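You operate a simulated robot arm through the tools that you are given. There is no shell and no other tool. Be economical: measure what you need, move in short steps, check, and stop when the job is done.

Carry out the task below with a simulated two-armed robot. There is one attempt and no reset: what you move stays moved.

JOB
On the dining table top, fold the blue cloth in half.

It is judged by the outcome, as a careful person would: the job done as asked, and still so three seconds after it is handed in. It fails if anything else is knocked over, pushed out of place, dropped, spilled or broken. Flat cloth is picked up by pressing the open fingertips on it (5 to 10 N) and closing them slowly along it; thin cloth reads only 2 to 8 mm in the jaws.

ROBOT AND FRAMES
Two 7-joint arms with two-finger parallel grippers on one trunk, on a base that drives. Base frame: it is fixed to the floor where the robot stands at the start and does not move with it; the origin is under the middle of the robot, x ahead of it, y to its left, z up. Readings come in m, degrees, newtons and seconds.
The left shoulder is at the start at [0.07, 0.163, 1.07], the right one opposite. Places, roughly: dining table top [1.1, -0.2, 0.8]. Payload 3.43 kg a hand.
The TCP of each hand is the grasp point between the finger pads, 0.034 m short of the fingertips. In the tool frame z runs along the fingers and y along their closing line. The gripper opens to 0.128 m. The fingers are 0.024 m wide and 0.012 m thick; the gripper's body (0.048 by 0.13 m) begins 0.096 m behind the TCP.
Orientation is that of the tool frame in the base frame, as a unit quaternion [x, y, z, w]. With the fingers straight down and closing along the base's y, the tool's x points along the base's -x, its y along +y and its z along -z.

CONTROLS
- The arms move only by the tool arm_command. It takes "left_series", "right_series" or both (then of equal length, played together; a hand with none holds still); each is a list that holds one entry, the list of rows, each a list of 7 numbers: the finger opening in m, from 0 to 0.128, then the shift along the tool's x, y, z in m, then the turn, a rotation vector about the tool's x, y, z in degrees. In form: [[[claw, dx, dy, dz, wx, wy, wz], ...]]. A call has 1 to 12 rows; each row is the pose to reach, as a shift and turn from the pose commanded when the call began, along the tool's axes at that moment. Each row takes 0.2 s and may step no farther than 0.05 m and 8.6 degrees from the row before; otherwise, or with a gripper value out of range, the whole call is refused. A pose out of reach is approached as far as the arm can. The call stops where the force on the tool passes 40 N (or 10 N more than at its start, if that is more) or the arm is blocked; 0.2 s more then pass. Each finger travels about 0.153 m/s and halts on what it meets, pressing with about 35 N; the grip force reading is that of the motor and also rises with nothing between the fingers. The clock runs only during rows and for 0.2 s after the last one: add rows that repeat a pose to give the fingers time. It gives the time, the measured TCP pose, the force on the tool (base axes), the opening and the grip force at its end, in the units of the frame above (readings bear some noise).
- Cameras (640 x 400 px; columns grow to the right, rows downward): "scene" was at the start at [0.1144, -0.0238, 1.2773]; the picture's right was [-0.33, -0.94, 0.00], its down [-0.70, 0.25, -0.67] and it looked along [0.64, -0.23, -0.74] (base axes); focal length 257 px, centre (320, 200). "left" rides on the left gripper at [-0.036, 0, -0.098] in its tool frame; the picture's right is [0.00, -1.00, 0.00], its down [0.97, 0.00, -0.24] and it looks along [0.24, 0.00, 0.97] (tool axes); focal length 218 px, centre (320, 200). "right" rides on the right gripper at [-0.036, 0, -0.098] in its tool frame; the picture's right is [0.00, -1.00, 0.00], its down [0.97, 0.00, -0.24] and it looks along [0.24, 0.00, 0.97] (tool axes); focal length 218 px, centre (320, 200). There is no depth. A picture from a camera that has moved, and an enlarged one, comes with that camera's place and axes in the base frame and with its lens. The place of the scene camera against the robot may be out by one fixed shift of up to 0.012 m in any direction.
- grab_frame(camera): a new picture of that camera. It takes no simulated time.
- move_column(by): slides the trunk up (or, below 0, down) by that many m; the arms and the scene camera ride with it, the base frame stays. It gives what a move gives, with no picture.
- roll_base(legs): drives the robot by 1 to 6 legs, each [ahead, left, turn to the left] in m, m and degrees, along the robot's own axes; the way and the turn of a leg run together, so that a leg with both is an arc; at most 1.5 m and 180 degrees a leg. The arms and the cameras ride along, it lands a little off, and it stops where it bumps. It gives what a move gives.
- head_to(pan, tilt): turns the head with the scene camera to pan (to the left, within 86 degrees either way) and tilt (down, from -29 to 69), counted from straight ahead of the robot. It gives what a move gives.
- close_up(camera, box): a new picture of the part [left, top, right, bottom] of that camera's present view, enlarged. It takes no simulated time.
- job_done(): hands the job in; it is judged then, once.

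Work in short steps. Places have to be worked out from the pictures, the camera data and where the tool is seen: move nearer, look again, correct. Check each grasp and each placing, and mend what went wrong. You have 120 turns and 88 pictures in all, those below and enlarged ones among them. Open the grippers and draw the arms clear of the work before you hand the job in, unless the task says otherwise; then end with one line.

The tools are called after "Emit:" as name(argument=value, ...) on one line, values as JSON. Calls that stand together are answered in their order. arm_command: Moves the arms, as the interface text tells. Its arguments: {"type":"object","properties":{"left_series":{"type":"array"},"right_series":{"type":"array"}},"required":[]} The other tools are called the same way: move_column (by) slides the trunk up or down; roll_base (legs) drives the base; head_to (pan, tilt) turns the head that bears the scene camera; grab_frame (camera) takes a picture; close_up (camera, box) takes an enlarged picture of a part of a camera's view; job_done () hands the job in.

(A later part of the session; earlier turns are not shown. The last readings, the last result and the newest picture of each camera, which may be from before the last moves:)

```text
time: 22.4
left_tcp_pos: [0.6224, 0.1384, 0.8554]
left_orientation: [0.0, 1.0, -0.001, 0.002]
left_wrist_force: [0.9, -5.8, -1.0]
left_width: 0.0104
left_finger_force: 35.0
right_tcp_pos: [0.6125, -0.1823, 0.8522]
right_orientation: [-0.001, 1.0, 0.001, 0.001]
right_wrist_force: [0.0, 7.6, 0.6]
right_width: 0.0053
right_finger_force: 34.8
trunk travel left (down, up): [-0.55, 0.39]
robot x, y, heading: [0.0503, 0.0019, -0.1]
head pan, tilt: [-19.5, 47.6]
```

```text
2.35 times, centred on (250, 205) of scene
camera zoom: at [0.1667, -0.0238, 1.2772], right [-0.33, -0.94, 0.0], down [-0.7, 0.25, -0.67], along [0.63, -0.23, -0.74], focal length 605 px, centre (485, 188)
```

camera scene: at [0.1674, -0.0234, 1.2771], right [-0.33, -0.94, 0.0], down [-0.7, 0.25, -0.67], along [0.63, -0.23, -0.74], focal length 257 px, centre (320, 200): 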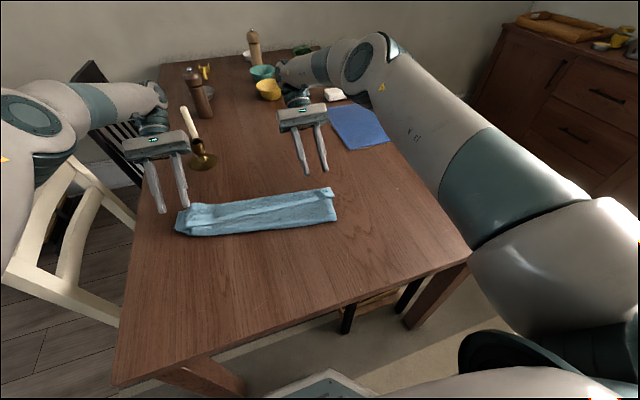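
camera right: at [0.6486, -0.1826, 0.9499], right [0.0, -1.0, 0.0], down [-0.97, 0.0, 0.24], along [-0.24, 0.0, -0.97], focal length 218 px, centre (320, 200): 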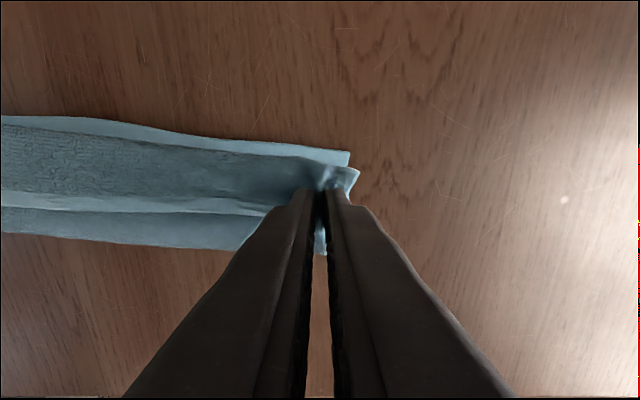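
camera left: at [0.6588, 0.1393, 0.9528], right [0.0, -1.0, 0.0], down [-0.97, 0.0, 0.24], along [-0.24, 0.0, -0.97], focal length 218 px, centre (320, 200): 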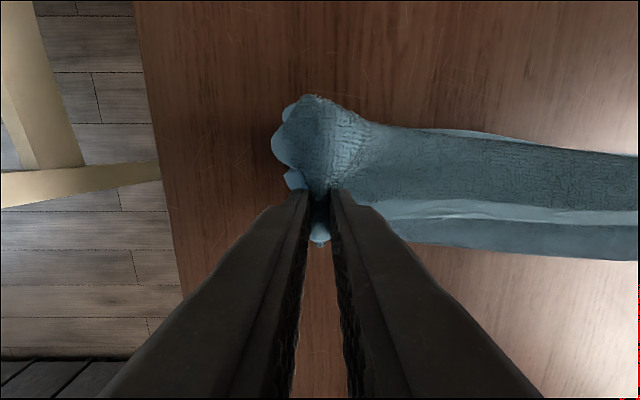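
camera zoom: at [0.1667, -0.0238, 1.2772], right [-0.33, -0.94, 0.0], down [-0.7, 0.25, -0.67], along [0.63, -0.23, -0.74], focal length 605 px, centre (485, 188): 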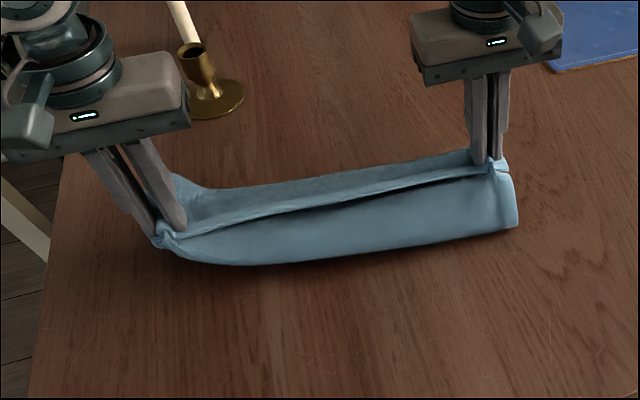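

The right hand has only the flap, but the left caught several layers of the crumpled corner. I set the left part down again, release it, and raise that hand.

Emit:
arm_command(left_series=[[[0, -0.01, 0, 0.03, 0, 0, 0], [0, -0.02, 0, 0.055, 0, 0, 0], [0.02, -0.02, 0, 0.055, 0, 0, 0], [0.035, -0.02, 0, 0.055, 0, 0, 0], [0.04, -0.02, 0, 0.045, 0, 0, 0], [0.04, -0.02, 0, 0.01, 0, 0, 0], [0.04, 0.01, 0, -0.03, 0, 0, 0], [0.04, 0.05, 0, -0.06, 0, 0, 0], [0.04, 0.05, 0, -0.06, 0, 0, 0]]])

Emit:
grab_frame(camera="left")

Emit:
close_up(camera="scene", box=[120, 120, 380, 290])

```text
time: 24.4
left_tcp_pos: [0.5722, 0.1411, 0.9152]
left_orientation: [0.0, 1.0, 0.0, 0.001]
left_wrist_force: [0.8, 0.0, -0.6]
left_width: 0.0399
left_finger_force: 0.1
right_tcp_pos: [0.6127, -0.1823, 0.8534]
right_orientation: [0.0, 1.0, 0.0, 0.001]
right_wrist_force: [0.0, -0.1, -0.2]
right_width: 0.0044
right_finger_force: 34.8
trunk travel left (down, up): [-0.55, 0.39]
robot x, y, heading: [0.0504, -0.0026, -0.0]
head pan, tilt: [-19.5, 47.6]
```

```text
52 pictures are left
camera left: at [0.6087, 0.1409, 1.013], right [0.0, -1.0, 0.0], down [-0.97, 0.0, 0.24], along [-0.24, 0.0, -0.97], focal length 218 px, centre (320, 200)
```

left: 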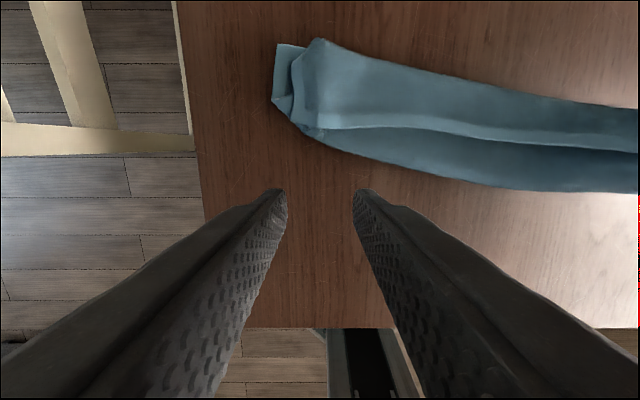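

```text
2.35 times, centred on (250, 205) of scene
camera zoom: at [0.1669, -0.0238, 1.2772], right [-0.33, -0.94, 0.0], down [-0.7, 0.25, -0.67], along [0.63, -0.23, -0.74], focal length 605 px, centre (485, 188)
```

zoom: 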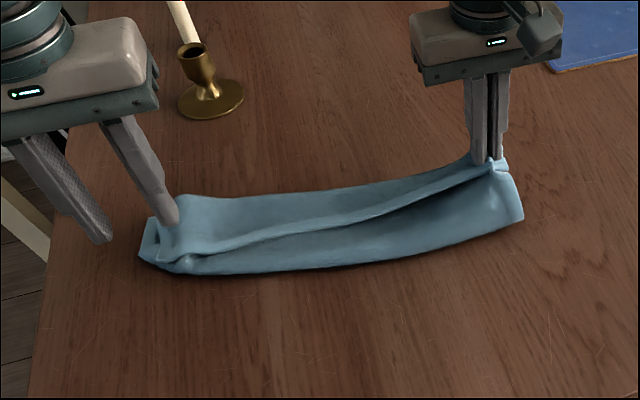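

The left end lies flat again. I carry the right hem end back toward the robot (and a bit left) to peel the flap open, then look.

Emit:
arm_command(right_series=[[[0, 0.03, 0.01, -0.02, 0, 0, 0], [0, 0.06, 0.02, -0.035, 0, 0, 0], [0, 0.09, 0.03, -0.045, 0, 0, 0], [0, 0.12, 0.045, -0.045, 0, 0, 0], [0, 0.15, 0.06, -0.04, 0, 0, 0], [0, 0.15, 0.06, -0.04, 0, 0, 0]]])

Emit:
grab_frame(camera="left")

Emit:
close_up(camera="scene", box=[120, 120, 400, 310])

```text
time: 25.8
left_tcp_pos: [0.5721, 0.1404, 0.9155]
left_orientation: [0.0, 1.0, 0.0, 0.002]
left_wrist_force: [0.8, 0.0, 0.5]
left_width: 0.0399
left_finger_force: 0.2
right_tcp_pos: [0.4601, -0.1231, 0.893]
right_orientation: [0.0, 1.0, 0.001, 0.002]
right_wrist_force: [-0.4, 0.9, -1.0]
right_width: 0.0049
right_finger_force: 35.6
trunk travel left (down, up): [-0.55, 0.39]
robot x, y, heading: [0.0528, -0.0029, -0.1]
head pan, tilt: [-19.5, 47.6]
```

```text
50 pictures are left
camera left: at [0.6085, 0.1405, 1.0132], right [0.0, -1.0, 0.0], down [-0.97, 0.0, 0.24], along [-0.24, 0.0, -0.97], focal length 218 px, centre (320, 200)
```

left: 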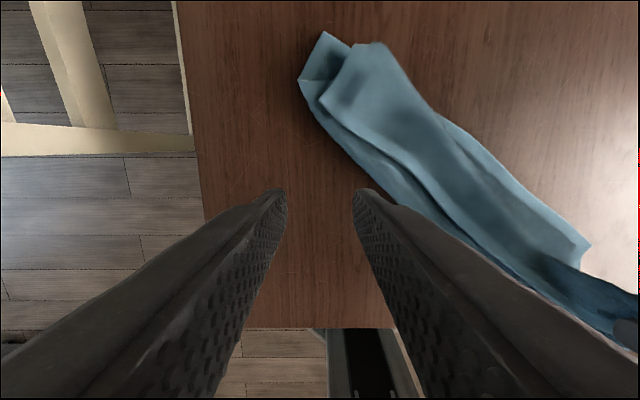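

```text
2.11 times, centred on (260, 215) of scene
camera zoom: at [0.1662, -0.0242, 1.2773], right [-0.33, -0.94, 0.0], down [-0.7, 0.25, -0.67], along [0.64, -0.23, -0.74], focal length 542 px, centre (446, 168)
```

zoom: 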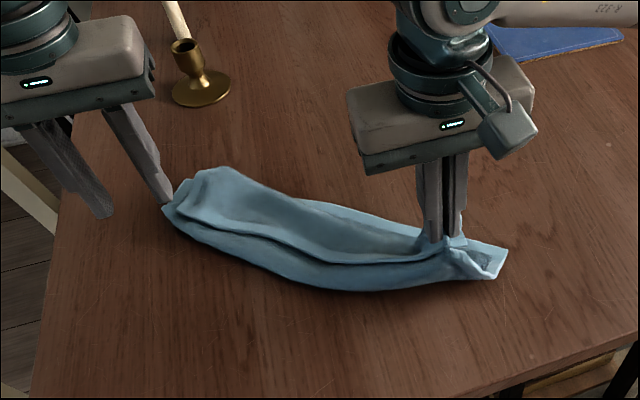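

The light cloth swung as a whole instead of unfolding. I lower the right end again while keeping hold, so I can re-grip the flap's hem with the left hand at a cleaner spot.

Emit:
arm_command(right_series=[[[0, 0, -0.01, 0.03, 0, 0, 0], [0, 0, -0.03, 0.06, 0, 0, 0], [0, 0, -0.05, 0.08, 0, 0, 0], [0, 0, -0.06, 0.085, 0, 0, 0], [0, 0, -0.06, 0.085, 0, 0, 0]]], left_series=[[[0.04, 0, 0, -0.02, 0, 0, 0], [0.04, 0.02, 0, -0.04, 0, 0, 0], [0.04, 0.02, 0, -0.06, 0, 0, 0], [0.04, 0.02, 0, -0.06, 0, 0, 0], [0.04, 0.02, 0, -0.06, 0, 0, 0]]])

Emit:
grab_frame(camera="left")

Emit:
close_up(camera="scene", box=[120, 120, 400, 310])

```text
time: 27.0
left_tcp_pos: [0.5506, 0.1403, 0.9752]
left_orientation: [0.0, 1.0, 0.0, 0.001]
left_wrist_force: [-0.4, 0.1, 0.0]
left_width: 0.04
left_finger_force: 0.0
right_tcp_pos: [0.4608, -0.1826, 0.8084]
right_orientation: [-0.001, 1.0, 0.001, 0.002]
right_wrist_force: [0.3, 0.0, 0.5]
right_width: 0.0048
right_finger_force: 35.0
trunk travel left (down, up): [-0.55, 0.39]
robot x, y, heading: [0.0556, 0.0023, 0.2]
head pan, tilt: [-19.5, 47.6]
```

```text
48 pictures are left
camera left: at [0.588, 0.1404, 1.0736], right [0.0, -1.0, 0.0], down [-0.97, 0.0, 0.24], along [-0.24, 0.0, -0.97], focal length 218 px, centre (320, 200)
```

left: 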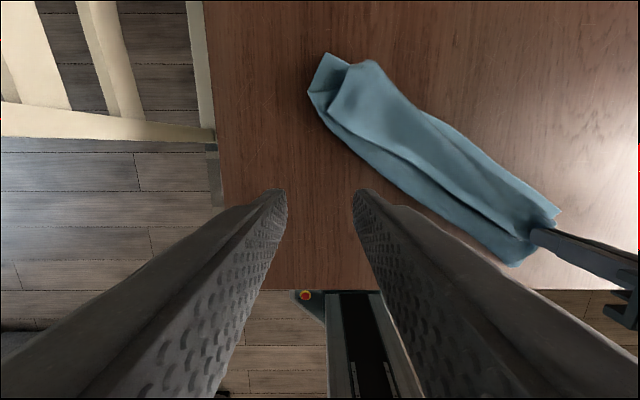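

```text
2.11 times, centred on (260, 215) of scene
camera zoom: at [0.1661, -0.0238, 1.2773], right [-0.33, -0.94, 0.0], down [-0.7, 0.25, -0.67], along [0.64, -0.23, -0.74], focal length 542 px, centre (446, 168)
```

zoom: 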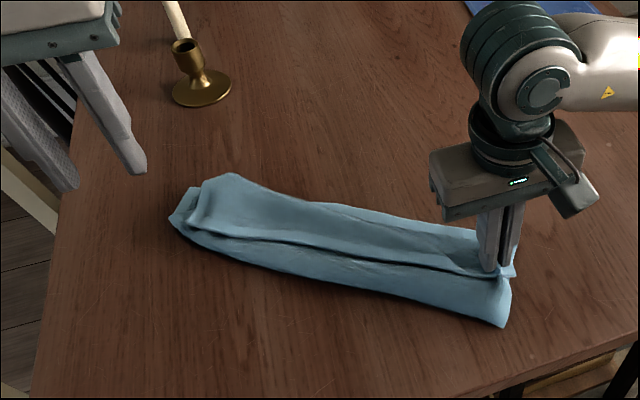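

The stack is still neatly folded, just rotated. I zoom on its left part to find the hem of the flap.

Emit:
close_up(camera="left", box=[290, 40, 450, 180])

```text
2.86 times, centred on (370, 110) of left
camera zoom: at [0.588, 0.1404, 1.0736], right [0.0, -1.0, 0.0], down [-0.97, 0.0, 0.24], along [-0.24, 0.0, -0.97], focal length 624 px, centre (177, 457)
```

zoom: 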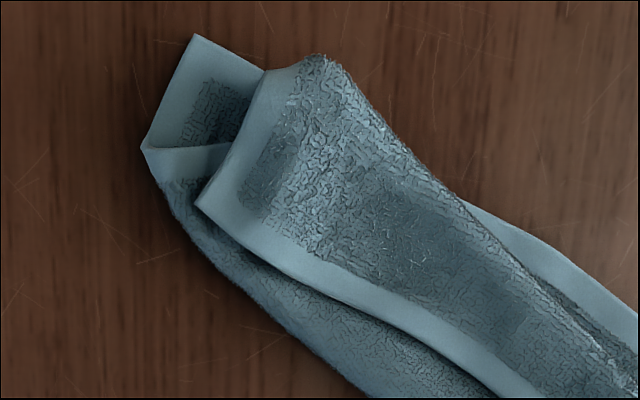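

The BL corner of the flap is clear at about (0.630, 0.131), with the hem running 29° off the y axis. I turn the left hand along the hem, go 4 cm in from the corner, and hover low.

Emit:
arm_command(left_series=[[[0.045, -0.018, -0.013, 0.03, 0, 0, 7.2], [0.04, -0.036, -0.026, 0.06, 0, 0, 14.4], [0.04, -0.054, -0.038, 0.09, 0, 0, 21.6], [0.04, -0.071, -0.05, 0.12, 0, 0, 28.7], [0.04, -0.071, -0.05, 0.15, 0, 0, 28.7], [0.04, -0.071, -0.05, 0.162, 0, 0, 28.7], [0.04, -0.071, -0.05, 0.162, 0, 0, 28.7]]])

Emit:
grab_frame(camera="left")

```text
time: 28.6
left_tcp_pos: [0.6222, 0.0885, 0.8135]
left_orientation: [0.248, 0.969, 0.001, 0.002]
left_wrist_force: [0.1, -0.2, 1.0]
left_width: 0.0398
left_finger_force: 0.0
right_tcp_pos: [0.4616, -0.1825, 0.8072]
right_orientation: [-0.001, 1.0, 0.0, 0.001]
right_wrist_force: [0.4, -0.2, 0.0]
right_width: 0.005
right_finger_force: 35.2
trunk travel left (down, up): [-0.55, 0.39]
robot x, y, heading: [0.0526, -0.0014, -0.0]
head pan, tilt: [-19.5, 47.6]
```

```text
45 pictures are left
camera left: at [0.6551, 0.0727, 0.911], right [-0.48, -0.88, 0.0], down [-0.85, 0.47, 0.24], along [-0.21, 0.11, -0.97], focal length 218 px, centre (320, 200)
```

left: 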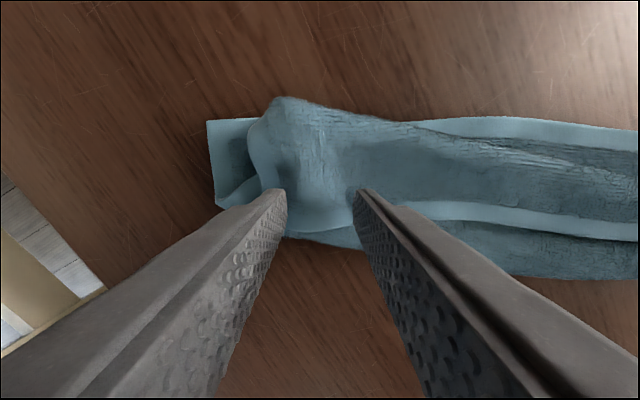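

Well aligned on the hem. I lower gently toward a light contact.

Emit:
arm_command(left_series=[[[0.04, 0, 0, 0.004, 0, 0, 0], [0.04, 0, 0, 0.008, 0, 0, 0], [0.04, 0, 0, 0.012, 0, 0, 0], [0.04, 0, 0, 0.014, 0, 0, 0], [0.04, 0, 0, 0.014, 0, 0, 0]]])

```text
time: 29.8
left_tcp_pos: [0.6233, 0.089, 0.7998]
left_orientation: [0.248, 0.969, -0.001, 0.002]
left_wrist_force: [-0.7, 1.3, 0.3]
left_width: 0.0401
left_finger_force: 0.0
right_tcp_pos: [0.463, -0.1831, 0.8083]
right_orientation: [0.0, 1.0, 0.0, 0.002]
right_wrist_force: [0.0, 1.5, 0.2]
right_width: 0.0053
right_finger_force: 35.1
trunk travel left (down, up): [-0.55, 0.39]
robot x, y, heading: [0.0559, 0.0014, 0.1]
head pan, tilt: [-19.5, 47.6]
```

Still free; 4 mm more.

Emit:
arm_command(left_series=[[[0.04, 0, 0, 0.002, 0, 0, 0], [0.04, 0, 0, 0.004, 0, 0, 0], [0.04, 0, 0, 0.004, 0, 0, 0]]])

```text
time: 30.6
left_tcp_pos: [0.6238, 0.0898, 0.7953]
left_orientation: [0.247, 0.969, 0.001, 0.004]
left_wrist_force: [-0.4, -0.2, 4.4]
left_width: 0.0398
left_finger_force: 0.1
right_tcp_pos: [0.4613, -0.1825, 0.8077]
right_orientation: [0.001, 1.0, 0.001, 0.002]
right_wrist_force: [0.8, 0.7, -0.4]
right_width: 0.005
right_finger_force: 34.6
trunk travel left (down, up): [-0.55, 0.39]
robot x, y, heading: [0.0548, -0.0006, 0.3]
head pan, tilt: [-19.5, 47.6]
```

4.4 N contact; I close slowly while easing up a millimetre to take only the top layer, then lift 3 cm.

Emit:
arm_command(left_series=[[[0.035, 0, 0, 0, 0, 0, 0], [0.03, 0, 0, 0, 0, 0, 0], [0.025, 0, 0, -0.0005, 0, 0, 0], [0.02, 0, 0, -0.001, 0, 0, 0], [0.015, 0, 0, -0.001, 0, 0, 0], [0.01, 0, 0, -0.001, 0, 0, 0], [0.005, 0, 0, -0.001, 0, 0, 0], [0, 0, 0, -0.001, 0, 0, 0], [0, 0, 0, -0.001, 0, 0, 0], [0, 0, 0, -0.02, 0, 0, 0], [0, 0, 0, -0.05, 0, 0, 0], [0, 0, 0, -0.05, 0, 0, 0]]])

Emit:
grab_frame(camera="left")

Emit:
close_up(camera="scene", box=[120, 120, 400, 310])

```text
time: 33.2
left_tcp_pos: [0.622, 0.0892, 0.8446]
left_orientation: [0.248, 0.969, 0.0, 0.002]
left_wrist_force: [-0.9, -1.0, -0.7]
left_width: 0.0071
left_finger_force: 35.1
right_tcp_pos: [0.4623, -0.1831, 0.8072]
right_orientation: [-0.001, 1.0, 0.0, 0.001]
right_wrist_force: [0.3, 0.9, 1.0]
right_width: 0.0046
right_finger_force: 35.3
trunk travel left (down, up): [-0.55, 0.39]
robot x, y, heading: [0.0548, 0.0006, 0.1]
head pan, tilt: [-19.5, 47.6]
```

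```text
44 pictures are left
camera left: at [0.6553, 0.0727, 0.9421], right [-0.48, -0.88, 0.0], down [-0.85, 0.47, 0.24], along [-0.21, 0.11, -0.97], focal length 218 px, centre (320, 200)
```

left: 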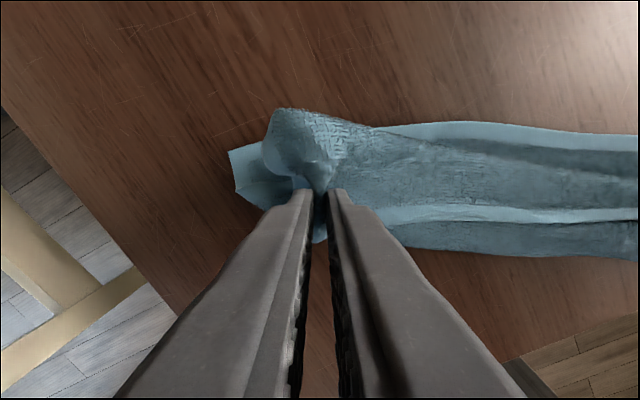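

```text
2.11 times, centred on (260, 215) of scene
camera zoom: at [0.1663, -0.0237, 1.2773], right [-0.33, -0.94, 0.0], down [-0.7, 0.25, -0.67], along [0.64, -0.23, -0.74], focal length 542 px, centre (446, 168)
```

zoom: 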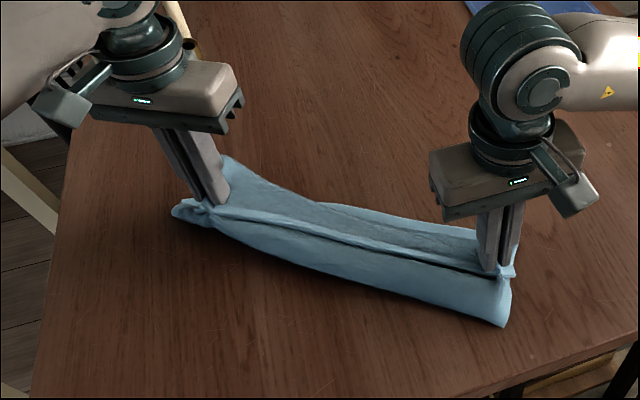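

It appears to hold the flap (7 mm). I lift both hands high together and level them so the cloth hangs open under gravity.

Emit:
arm_command(left_series=[[[0, 0.0144, -0.0006, -0.031, 0, 0, -4.1], [0, 0.0287, -0.001, -0.063, 0, 0, -8.2], [0, 0.043, -0.0017, -0.094, 0, 0, -12.3], [0, 0.0574, -0.0023, -0.126, 0, 0, -16.4], [0, 0.0718, -0.003, -0.157, 0, 0, -20.5], [0, 0.0861, -0.0034, -0.189, 0, 0, -24.6], [0, 0.1005, -0.004, -0.22, 0, 0, -28.7], [0, 0.1005, -0.004, -0.22, 0, 0, -28.7], [0, 0.1005, -0.004, -0.22, 0, 0, -28.7]]], right_series=[[[0, -0.007, 0.001, -0.037, 0, 0, 0], [0, -0.014, 0.0015, -0.074, 0, 0, 0], [0, -0.021, 0.002, -0.111, 0, 0, 0], [0, -0.029, 0.003, -0.149, 0, 0, 0], [0, -0.036, 0.0035, -0.186, 0, 0, 0], [0, -0.043, 0.004, -0.223, 0, 0, 0], [0, -0.05, 0.005, -0.26, 0, 0, 0], [0, -0.05, 0.005, -0.26, 0, 0, 0], [0, -0.05, 0.005, -0.26, 0, 0, 0]]])

Emit:
grab_frame(camera="scene")

Emit:
grab_frame(camera="left")

Emit:
grab_frame(camera="right")

```text
time: 35.2
left_tcp_pos: [0.5317, 0.1358, 1.0658]
left_orientation: [-0.001, 1.0, 0.0, 0.001]
left_wrist_force: [0.1, -0.1, -0.5]
left_width: 0.0069
left_finger_force: 35.3
right_tcp_pos: [0.511, -0.179, 1.068]
right_orientation: [0.0, 1.0, 0.0, 0.003]
right_wrist_force: [0.7, -0.4, 0.5]
right_width: 0.0048
right_finger_force: 35.2
trunk travel left (down, up): [-0.55, 0.39]
robot x, y, heading: [0.0461, -0.0005, -0.2]
head pan, tilt: [-19.5, 47.6]
```

```text
42 pictures are left
camera scene: at [0.1655, -0.0237, 1.2774], right [-0.33, -0.94, 0.0], down [-0.7, 0.25, -0.67], along [0.64, -0.23, -0.74], focal length 257 px, centre (320, 200)
```

scene: 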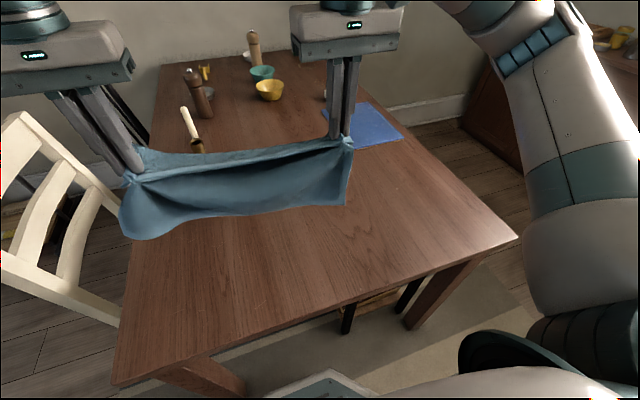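

```text
41 pictures are left
camera left: at [0.5684, 0.1361, 1.1626], right [0.0, -1.0, 0.0], down [-0.97, 0.0, 0.24], along [-0.24, 0.0, -0.97], focal length 218 px, centre (320, 200)
```

left: 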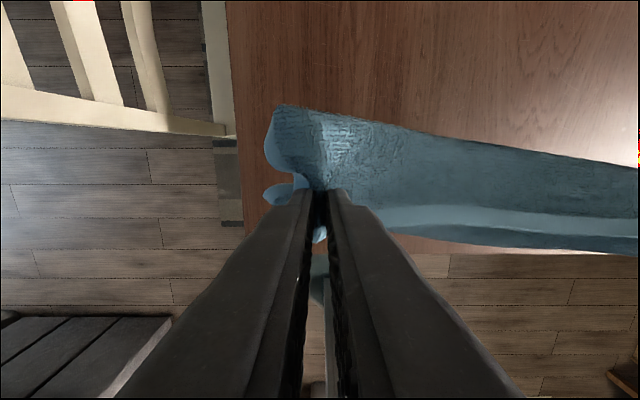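

```text
40 pictures are left
camera right: at [0.5478, -0.1782, 1.1651], right [0.0, -1.0, 0.0], down [-0.97, 0.0, 0.24], along [-0.24, 0.0, -0.97], focal length 218 px, centre (320, 200)
```

right: 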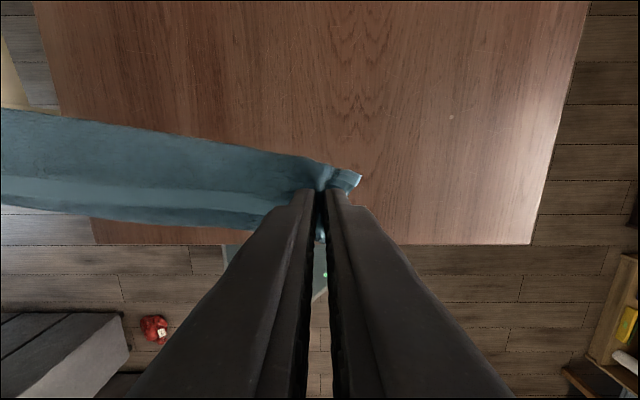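

The cloth hangs, but seems shorter than its full width. I zoom in to see whether it has opened.

Emit:
close_up(camera="scene", box=[100, 110, 380, 260])

```text
2.29 times, centred on (240, 185) of scene
camera zoom: at [0.1655, -0.0237, 1.2774], right [-0.33, -0.94, 0.0], down [-0.7, 0.25, -0.67], along [0.64, -0.23, -0.74], focal length 588 px, centre (503, 234)
```

zoom: 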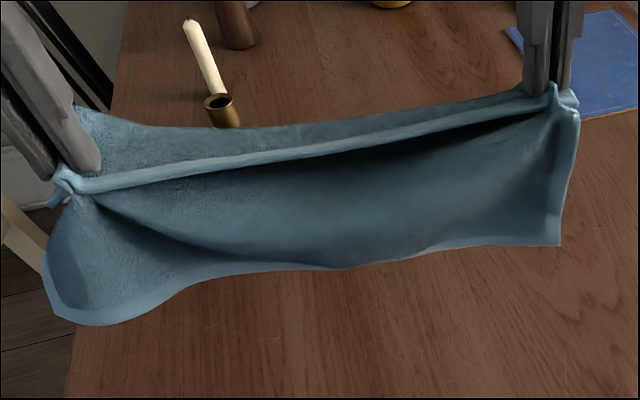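

The close-up shows the far hem hanging free at the bottom, so the cloth has fully opened, bowing toward +x. That suits a fold toward me: I lower it so the bottom half trails onto the table while the hands move slightly ahead.

Emit:
arm_command(left_series=[[[0, 0, 0, 0.03, 0, 0, 0], [0, 0, 0, 0.06, 0, 0, 0], [0, -0.01, 0, 0.09, 0, 0, 0], [0, -0.025, 0.002, 0.11, 0, 0, 0], [0, -0.045, 0.004, 0.13, 0, 0, 0], [0, -0.07, 0.006, 0.145, 0, 0, 0], [0, -0.095, 0.006, 0.15, 0, 0, 0], [0, -0.12, 0.006, 0.155, 0, 0, 0], [0, -0.12, 0.006, 0.155, 0, 0, 0]]], right_series=[[[0, -0.005, 0, 0.03, 0, 0, 0], [0, -0.01, 0, 0.06, 0, 0, 0], [0, -0.025, 0, 0.09, 0, 0, 0], [0, -0.045, 0, 0.11, 0, 0, 0], [0, -0.065, 0, 0.13, 0, 0, 0], [0, -0.09, 0, 0.145, 0, 0, 0], [0, -0.115, 0, 0.15, 0, 0, 0], [0, -0.14, 0, 0.155, 0, 0, 0], [0, -0.14, 0, 0.155, 0, 0, 0]]])

Emit:
close_up(camera="scene", box=[100, 100, 400, 290])

Emit:
grab_frame(camera="left")

Emit:
grab_frame(camera="right")

```text
time: 37.2
left_tcp_pos: [0.6522, 0.1403, 0.9101]
left_orientation: [0.001, 1.0, 0.0, 0.002]
left_wrist_force: [-0.3, -0.7, -1.1]
left_width: 0.0067
left_finger_force: 34.7
right_tcp_pos: [0.6531, -0.1765, 0.9144]
right_orientation: [0.0, 1.0, 0.0, 0.001]
right_wrist_force: [0.1, 0.5, 0.7]
right_width: 0.005
right_finger_force: 35.3
trunk travel left (down, up): [-0.55, 0.39]
robot x, y, heading: [0.0514, -0.0014, 0.2]
head pan, tilt: [-19.5, 47.6]
```

```text
2.11 times, centred on (250, 195) of scene
camera zoom: at [0.1652, -0.0238, 1.2774], right [-0.33, -0.94, 0.0], down [-0.7, 0.25, -0.67], along [0.64, -0.23, -0.74], focal length 542 px, centre (467, 210)
```

zoom: 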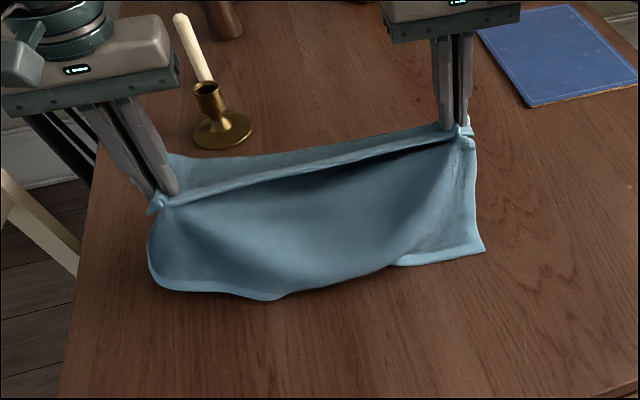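

```text
37 pictures are left
camera left: at [0.6888, 0.1406, 1.0076], right [0.0, -1.0, 0.0], down [-0.97, 0.0, 0.24], along [-0.24, 0.0, -0.97], focal length 218 px, centre (320, 200)
```

left: 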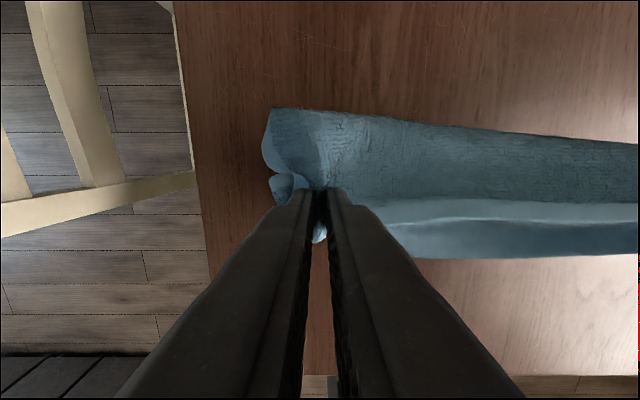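

```text
36 pictures are left
camera right: at [0.6884, -0.178, 1.0099], right [0.0, -1.0, 0.0], down [-0.97, 0.0, 0.24], along [-0.24, 0.0, -0.97], focal length 218 px, centre (320, 200)
```

right: 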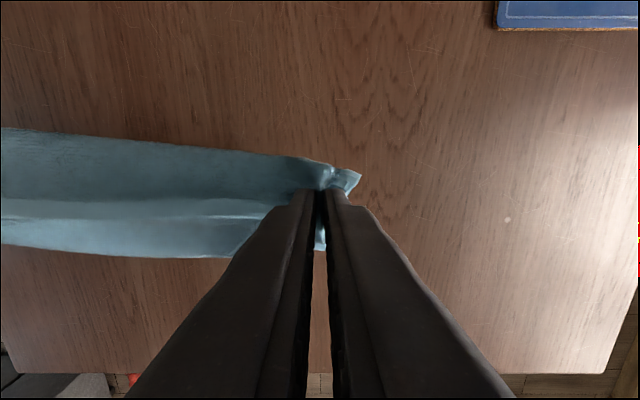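

The bottom half is landing. I drag a bit further ahead and lower, so the lower half trails flat, especially its left corner.

Emit:
arm_command(left_series=[[[0, -0.02, 0.002, 0.012, 0, 0, 0], [0, -0.04, 0.004, 0.024, 0, 0, 0], [0, -0.06, 0.006, 0.03, 0, 0, 0], [0, -0.08, 0.008, 0.035, 0, 0, 0], [0, -0.1, 0.008, 0.035, 0, 0, 0], [0, -0.1, 0.008, 0.035, 0, 0, 0]]], right_series=[[[0, -0.02, 0, 0.012, 0, 0, 0], [0, -0.04, 0, 0.024, 0, 0, 0], [0, -0.06, 0, 0.03, 0, 0, 0], [0, -0.08, 0, 0.035, 0, 0, 0], [0, -0.1, 0, 0.035, 0, 0, 0], [0, -0.1, 0, 0.035, 0, 0, 0]]])

Emit:
close_up(camera="scene", box=[100, 80, 400, 270])

Emit:
grab_frame(camera="left")

```text
time: 38.6
left_tcp_pos: [0.7536, 0.1485, 0.8752]
left_orientation: [0.0, 1.0, -0.001, 0.002]
left_wrist_force: [-0.4, -5.5, -0.4]
left_width: 0.0069
left_finger_force: 35.0
right_tcp_pos: [0.7534, -0.1771, 0.8779]
right_orientation: [-0.001, 1.0, 0.001, 0.002]
right_wrist_force: [-0.6, 4.3, -0.3]
right_width: 0.0052
right_finger_force: 34.8
trunk travel left (down, up): [-0.55, 0.39]
robot x, y, heading: [0.05, -0.0009, -0.0]
head pan, tilt: [-19.5, 47.6]
```

```text
2.11 times, centred on (250, 175) of scene
camera zoom: at [0.1657, -0.0238, 1.2774], right [-0.33, -0.94, 0.0], down [-0.7, 0.25, -0.67], along [0.64, -0.23, -0.74], focal length 542 px, centre (467, 253)
```

zoom: 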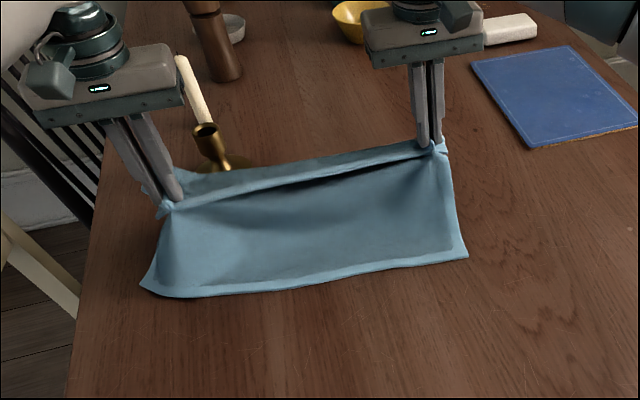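

```text
34 pictures are left
camera left: at [0.7897, 0.1491, 0.9731], right [0.0, -1.0, 0.0], down [-0.97, 0.0, 0.24], along [-0.24, 0.0, -0.97], focal length 218 px, centre (320, 200)
```

left: 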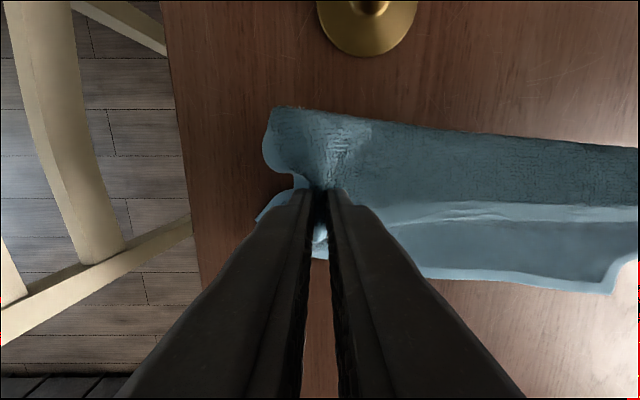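

The lower half is now nicely flat, its edge running from about (0.615, −0.185) to (0.69, 0.205). I bring both hands back over that edge, hovering ~2 cm above, then check alignment.

Emit:
arm_command(left_series=[[[0, 0.012, 0.001, 0.012, 0, 0, 0], [0, 0.025, 0.003, 0.025, 0, 0, 0], [0, 0.038, 0.004, 0.038, 0, 0, 0], [0, 0.05, 0.005, 0.05, 0, 0, 0], [0, 0.06, 0.006, 0.06, 0, 0, 0], [0, 0.06, 0.006, 0.06, 0, 0, 0]]], right_series=[[[0, 0.022, 0.001, 0.012, 0, 0, 0], [0, 0.044, 0.003, 0.025, 0, 0, 0], [0, 0.066, 0.006, 0.038, 0, 0, 0], [0, 0.088, 0.008, 0.05, 0, 0, 0], [0, 0.11, 0.01, 0.06, 0, 0, 0], [0, 0.11, 0.01, 0.06, 0, 0, 0]]])

Emit:
close_up(camera="scene", box=[100, 80, 400, 270])

Emit:
grab_frame(camera="left")

Emit:
grab_frame(camera="right")

```text
time: 40.0
left_tcp_pos: [0.6927, 0.1546, 0.8146]
left_orientation: [0.0, 1.0, 0.0, 0.002]
left_wrist_force: [0.2, -3.4, 0.3]
left_width: 0.007
left_finger_force: 35.3
right_tcp_pos: [0.6414, -0.1674, 0.8174]
right_orientation: [0.0, 1.0, 0.0, 0.002]
right_wrist_force: [0.7, 4.4, 0.3]
right_width: 0.0046
right_finger_force: 35.2
trunk travel left (down, up): [-0.55, 0.39]
robot x, y, heading: [0.0514, -0.002, 0.1]
head pan, tilt: [-19.5, 47.6]
```

```text
2.11 times, centred on (250, 175) of scene
camera zoom: at [0.1663, -0.0238, 1.2773], right [-0.33, -0.94, 0.0], down [-0.7, 0.25, -0.67], along [0.64, -0.23, -0.74], focal length 542 px, centre (467, 253)
```

zoom: 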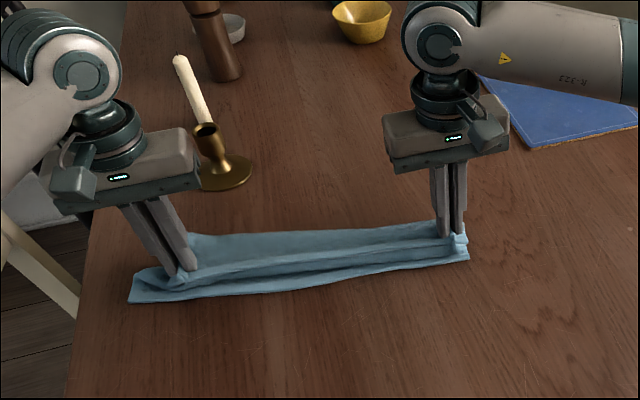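

```text
32 pictures are left
camera left: at [0.7299, 0.1547, 0.9127], right [0.0, -1.0, 0.0], down [-0.97, 0.0, 0.24], along [-0.24, 0.0, -0.97], focal length 218 px, centre (320, 200)
```

left: 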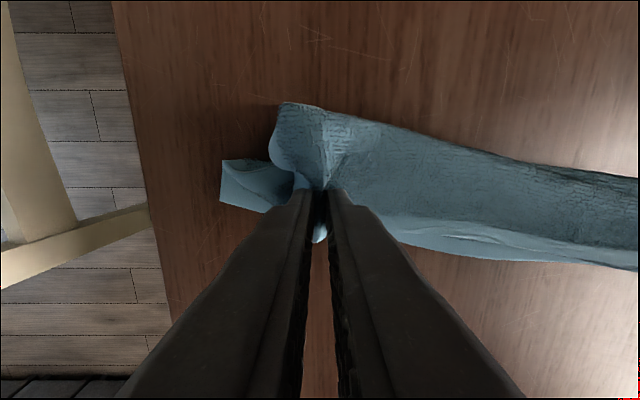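

```text
31 pictures are left
camera right: at [0.6792, -0.168, 0.9141], right [0.0, -1.0, 0.0], down [-0.97, 0.0, 0.24], along [-0.24, 0.0, -0.97], focal length 218 px, centre (320, 200)
```

right: 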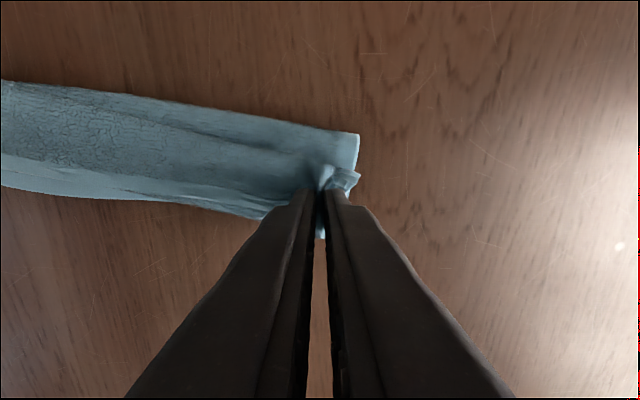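

Well aligned. I lower both onto the bottom hem, moving left slightly outward to match its corner.

Emit:
arm_command(left_series=[[[0, 0.003, 0.005, 0.008, 0, 0, 0], [0, 0.005, 0.008, 0.014, 0, 0, 0], [0, 0.005, 0.008, 0.018, 0, 0, 0], [0, 0.005, 0.008, 0.018, 0, 0, 0]]], right_series=[[[0, 0.003, 0.0, 0.008, 0, 0, 0], [0, 0.003, 0.0, 0.015, 0, 0, 0], [0, 0.003, 0.0, 0.02, 0, 0, 0], [0, 0.003, 0.0, 0.02, 0, 0, 0]]])

```text
time: 41.0
left_tcp_pos: [0.6875, 0.1614, 0.7966]
left_orientation: [0.0, 1.0, -0.001, 0.003]
left_wrist_force: [1.2, -13.2, 10.0]
left_width: 0.007
left_finger_force: 35.1
right_tcp_pos: [0.6386, -0.1673, 0.799]
right_orientation: [0.0, 1.0, 0.0, 0.003]
right_wrist_force: [2.9, 9.1, 6.0]
right_width: 0.0051
right_finger_force: 35.0
trunk travel left (down, up): [-0.55, 0.39]
robot x, y, heading: [0.0547, 0.0002, 0.2]
head pan, tilt: [-19.5, 47.6]
```

Both are in contact. I open slowly (which also spreads the gathers), then lift straight up.

Emit:
arm_command(left_series=[[[0.015, 0, 0, 0, 0, 0, 0], [0.03, 0, 0, -0.001, 0, 0, 0], [0.045, 0, 0, -0.002, 0, 0, 0], [0.05, 0, 0, -0.006, 0, 0, 0], [0.05, 0, 0, -0.03, 0, 0, 0], [0.05, 0, 0, -0.07, 0, 0, 0], [0.05, 0.03, 0, -0.11, 0, 0, 0], [0.05, 0.06, 0, -0.15, 0, 0, 0], [0.05, 0.06, 0, -0.15, 0, 0, 0]]], right_series=[[[0.015, 0, 0, 0, 0, 0, 0], [0.03, 0, 0, 0, 0, 0, 0], [0.045, 0, 0, -0.001, 0, 0, 0], [0.05, 0, 0, -0.006, 0, 0, 0], [0.05, 0, 0, -0.03, 0, 0, 0], [0.05, 0, 0, -0.07, 0, 0, 0], [0.05, 0.03, 0, -0.11, 0, 0, 0], [0.05, 0.06, 0, -0.15, 0, 0, 0], [0.05, 0.06, 0, -0.15, 0, 0, 0]]])

Emit:
close_up(camera="scene", box=[100, 80, 400, 270])

Emit:
grab_frame(camera="left")

Emit:
grab_frame(camera="right")

```text
time: 43.0
left_tcp_pos: [0.6287, 0.1627, 0.9477]
left_orientation: [0.0, 1.0, 0.0, 0.002]
left_wrist_force: [-0.1, -1.1, 0.1]
left_width: 0.0499
left_finger_force: 0.1
right_tcp_pos: [0.5808, -0.1679, 0.947]
right_orientation: [0.0, 1.0, 0.0, 0.001]
right_wrist_force: [0.1, -0.3, 0.4]
right_width: 0.05
right_finger_force: 0.0
trunk travel left (down, up): [-0.55, 0.39]
robot x, y, heading: [0.0526, -0.0043, 0.2]
head pan, tilt: [-19.5, 47.6]
```

```text
2.11 times, centred on (250, 175) of scene
camera zoom: at [0.1675, -0.0238, 1.2771], right [-0.33, -0.94, 0.0], down [-0.7, 0.25, -0.67], along [0.63, -0.23, -0.74], focal length 542 px, centre (467, 253)
```

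zoom: 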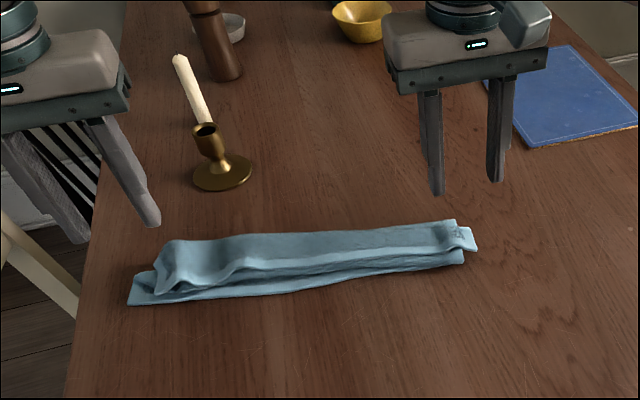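

```text
29 pictures are left
camera left: at [0.665, 0.1634, 1.0447], right [0.0, -1.0, 0.0], down [-0.97, 0.0, 0.24], along [-0.24, 0.0, -0.97], focal length 218 px, centre (320, 200)
```

left: 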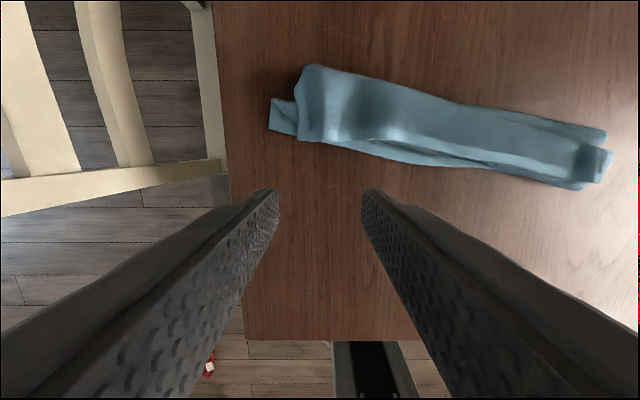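

```text
28 pictures are left
camera right: at [0.6163, -0.168, 1.0441], right [0.0, -1.0, 0.0], down [-0.97, 0.0, 0.24], along [-0.24, 0.0, -0.97], focal length 218 px, centre (320, 200)
```

right: 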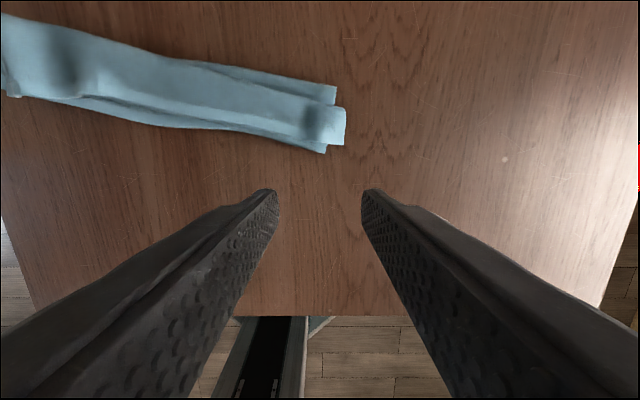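

The stack is narrower than half (≈8 cm instead of 13), so some layer has an extra fold. I zoom in on both ends.

Emit:
close_up(camera="left", box=[255, 50, 415, 190])

Emit:
close_up(camera="right", box=[220, 60, 370, 180])

Emit:
close_up(camera="scene", box=[150, 170, 340, 230])

```text
2.86 times, centred on (335, 120) of left
camera zoom: at [0.665, 0.1634, 1.0447], right [0.0, -1.0, 0.0], down [-0.97, 0.0, 0.24], along [-0.24, 0.0, -0.97], focal length 624 px, centre (277, 429)
```

zoom: 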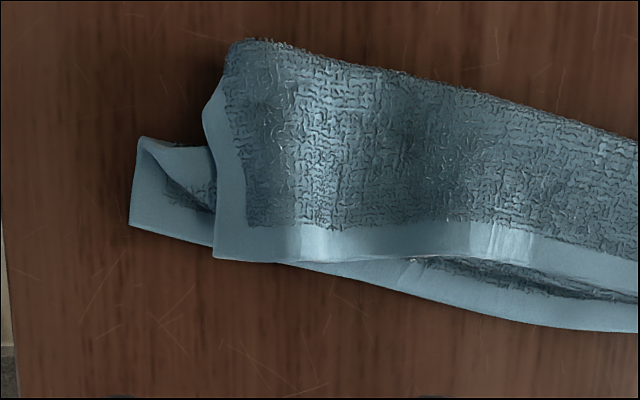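

```text
3.33 times, centred on (295, 120) of right
camera zoom: at [0.6163, -0.168, 1.0441], right [0.0, -1.0, 0.0], down [-0.97, 0.0, 0.24], along [-0.24, 0.0, -0.97], focal length 728 px, centre (403, 467)
```

zoom: 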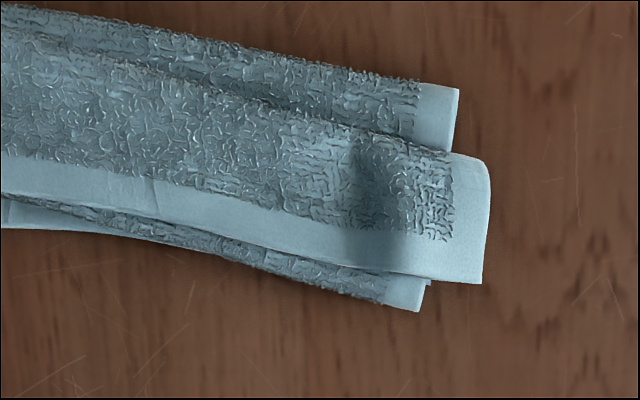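

```text
3.37 times, centred on (245, 200) of scene
camera zoom: at [0.1675, -0.0238, 1.2771], right [-0.33, -0.94, 0.0], down [-0.7, 0.25, -0.67], along [0.63, -0.23, -0.74], focal length 866 px, centre (573, 200)
```

zoom: 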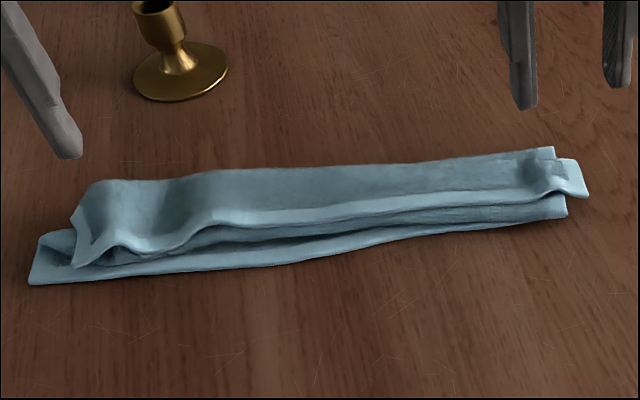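

The top flap (hem toward me) is fine, but slack in between fell into an extra zig-zag because I didn't keep the cloth taut. I'll re-grip the same ridges of the top hem, lift to hang it open again, and redo it with more height; first hover over the grips.

Emit:
arm_command(left_series=[[[0.045, -0.02, -0.003, 0.03, 0, 0, 0], [0.04, -0.04, -0.006, 0.06, 0, 0, 0], [0.04, -0.056, -0.01, 0.09, 0, 0, 0], [0.04, -0.056, -0.01, 0.12, 0, 0, 0], [0.04, -0.056, -0.01, 0.138, 0, 0, 0], [0.04, -0.056, -0.01, 0.138, 0, 0, 0]]], right_series=[[[0.045, -0.02, 0, 0.03, 0, 0, 0], [0.04, -0.04, 0.001, 0.06, 0, 0, 0], [0.04, -0.057, 0.002, 0.09, 0, 0, 0], [0.04, -0.057, 0.002, 0.12, 0, 0, 0], [0.04, -0.057, 0.002, 0.137, 0, 0, 0], [0.04, -0.057, 0.002, 0.137, 0, 0, 0]]])

Emit:
grab_frame(camera="left")

Emit:
grab_frame(camera="right")

```text
time: 44.4
left_tcp_pos: [0.6829, 0.1525, 0.8094]
left_orientation: [0.0, 1.0, 0.0, 0.002]
left_wrist_force: [0.4, -0.3, -0.9]
left_width: 0.0398
left_finger_force: 0.1
right_tcp_pos: [0.6356, -0.1657, 0.8104]
right_orientation: [0.0, 1.0, 0.001, 0.001]
right_wrist_force: [0.0, -0.6, -0.5]
right_width: 0.0399
right_finger_force: 0.0
trunk travel left (down, up): [-0.55, 0.39]
robot x, y, heading: [0.0475, -0.0027, 0.0]
head pan, tilt: [-19.5, 47.6]
```

```text
24 pictures are left
camera left: at [0.7208, 0.1525, 0.907], right [0.0, -1.0, 0.0], down [-0.97, 0.0, 0.24], along [-0.24, 0.0, -0.97], focal length 218 px, centre (320, 200)
```

left: 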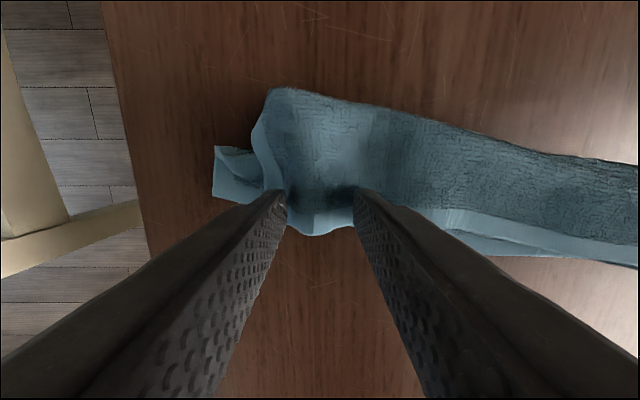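

```text
23 pictures are left
camera right: at [0.6725, -0.1653, 0.9082], right [0.0, -1.0, 0.0], down [-0.97, 0.0, 0.24], along [-0.24, 0.0, -0.97], focal length 218 px, centre (320, 200)
```

right: 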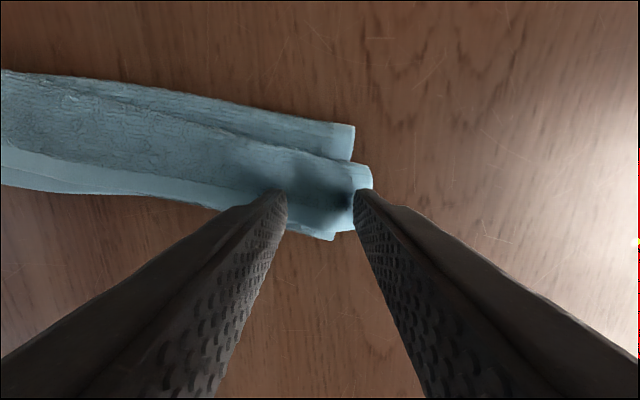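

Both are well placed. I lower to light contact.

Emit:
arm_command(left_series=[[[0.04, 0, 0, 0.004, 0, 0, 0], [0.04, 0, 0, 0.008, 0, 0, 0], [0.04, 0, 0, 0.01, 0, 0, 0], [0.04, 0, 0, 0.01, 0, 0, 0]]], right_series=[[[0.04, 0, 0, 0.004, 0, 0, 0], [0.04, 0, 0, 0.008, 0, 0, 0], [0.04, 0, 0, 0.01, 0, 0, 0], [0.04, 0, 0, 0.01, 0, 0, 0]]])

```text
time: 45.4
left_tcp_pos: [0.6846, 0.1524, 0.799]
left_orientation: [0.0, 1.0, 0.0, 0.002]
left_wrist_force: [0.5, -0.2, 2.1]
left_width: 0.0398
left_finger_force: 0.2
right_tcp_pos: [0.6361, -0.1642, 0.8014]
right_orientation: [0.0, 1.0, 0.001, 0.001]
right_wrist_force: [0.1, 0.3, 1.2]
right_width: 0.0399
right_finger_force: 0.1
trunk travel left (down, up): [-0.55, 0.39]
robot x, y, heading: [0.0539, -0.0008, 0.0]
head pan, tilt: [-19.5, 47.6]
```

Light contact on both; I add half a millimetre or so, close slowly, then lift 4 cm to check.

Emit:
arm_command(left_series=[[[0.035, 0, 0, 0.001, 0, 0, 0], [0.03, 0, 0, 0.001, 0, 0, 0], [0.025, 0, 0, 0.001, 0, 0, 0], [0.02, 0, 0, 0.0005, 0, 0, 0], [0.015, 0, 0, 0, 0, 0, 0], [0.01, 0, 0, 0, 0, 0, 0], [0.005, 0, 0, 0, 0, 0, 0], [0, 0, 0, 0, 0, 0, 0], [0, 0, 0, 0, 0, 0, 0], [0, 0, 0, -0.02, 0, 0, 0], [0, 0, 0, -0.05, 0, 0, 0], [0, 0, 0, -0.05, 0, 0, 0]]], right_series=[[[0.035, 0, 0, 0.0015, 0, 0, 0], [0.03, 0, 0, 0.0015, 0, 0, 0], [0.025, 0, 0, 0.0015, 0, 0, 0], [0.02, 0, 0, 0.001, 0, 0, 0], [0.015, 0, 0, 0.0005, 0, 0, 0], [0.01, 0, 0, 0, 0, 0, 0], [0.005, 0, 0, 0, 0, 0, 0], [0, 0, 0, 0, 0, 0, 0], [0, 0, 0, 0, 0, 0, 0], [0, 0, 0, -0.02, 0, 0, 0], [0, 0, 0, -0.05, 0, 0, 0], [0, 0, 0, -0.05, 0, 0, 0]]])

Emit:
close_up(camera="scene", box=[100, 80, 400, 270])

```text
time: 48.0
left_tcp_pos: [0.6845, 0.1529, 0.8492]
left_orientation: [0.0, 1.0, 0.0, 0.001]
left_wrist_force: [-0.8, -4.8, -0.1]
left_width: 0.0085
left_finger_force: 35.0
right_tcp_pos: [0.6371, -0.1653, 0.8517]
right_orientation: [0.001, 1.0, 0.0, 0.001]
right_wrist_force: [1.6, 4.9, -0.4]
right_width: 0.0078
right_finger_force: 35.2
trunk travel left (down, up): [-0.55, 0.39]
robot x, y, heading: [0.0517, 0.0012, -0.5]
head pan, tilt: [-19.5, 47.6]
```

```text
2.11 times, centred on (250, 175) of scene
camera zoom: at [0.1667, -0.0238, 1.2772], right [-0.33, -0.94, 0.0], down [-0.7, 0.25, -0.67], along [0.63, -0.23, -0.74], focal length 542 px, centre (467, 253)
```

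zoom: 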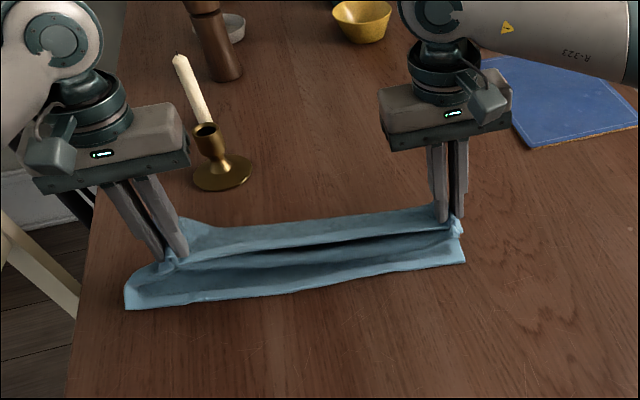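

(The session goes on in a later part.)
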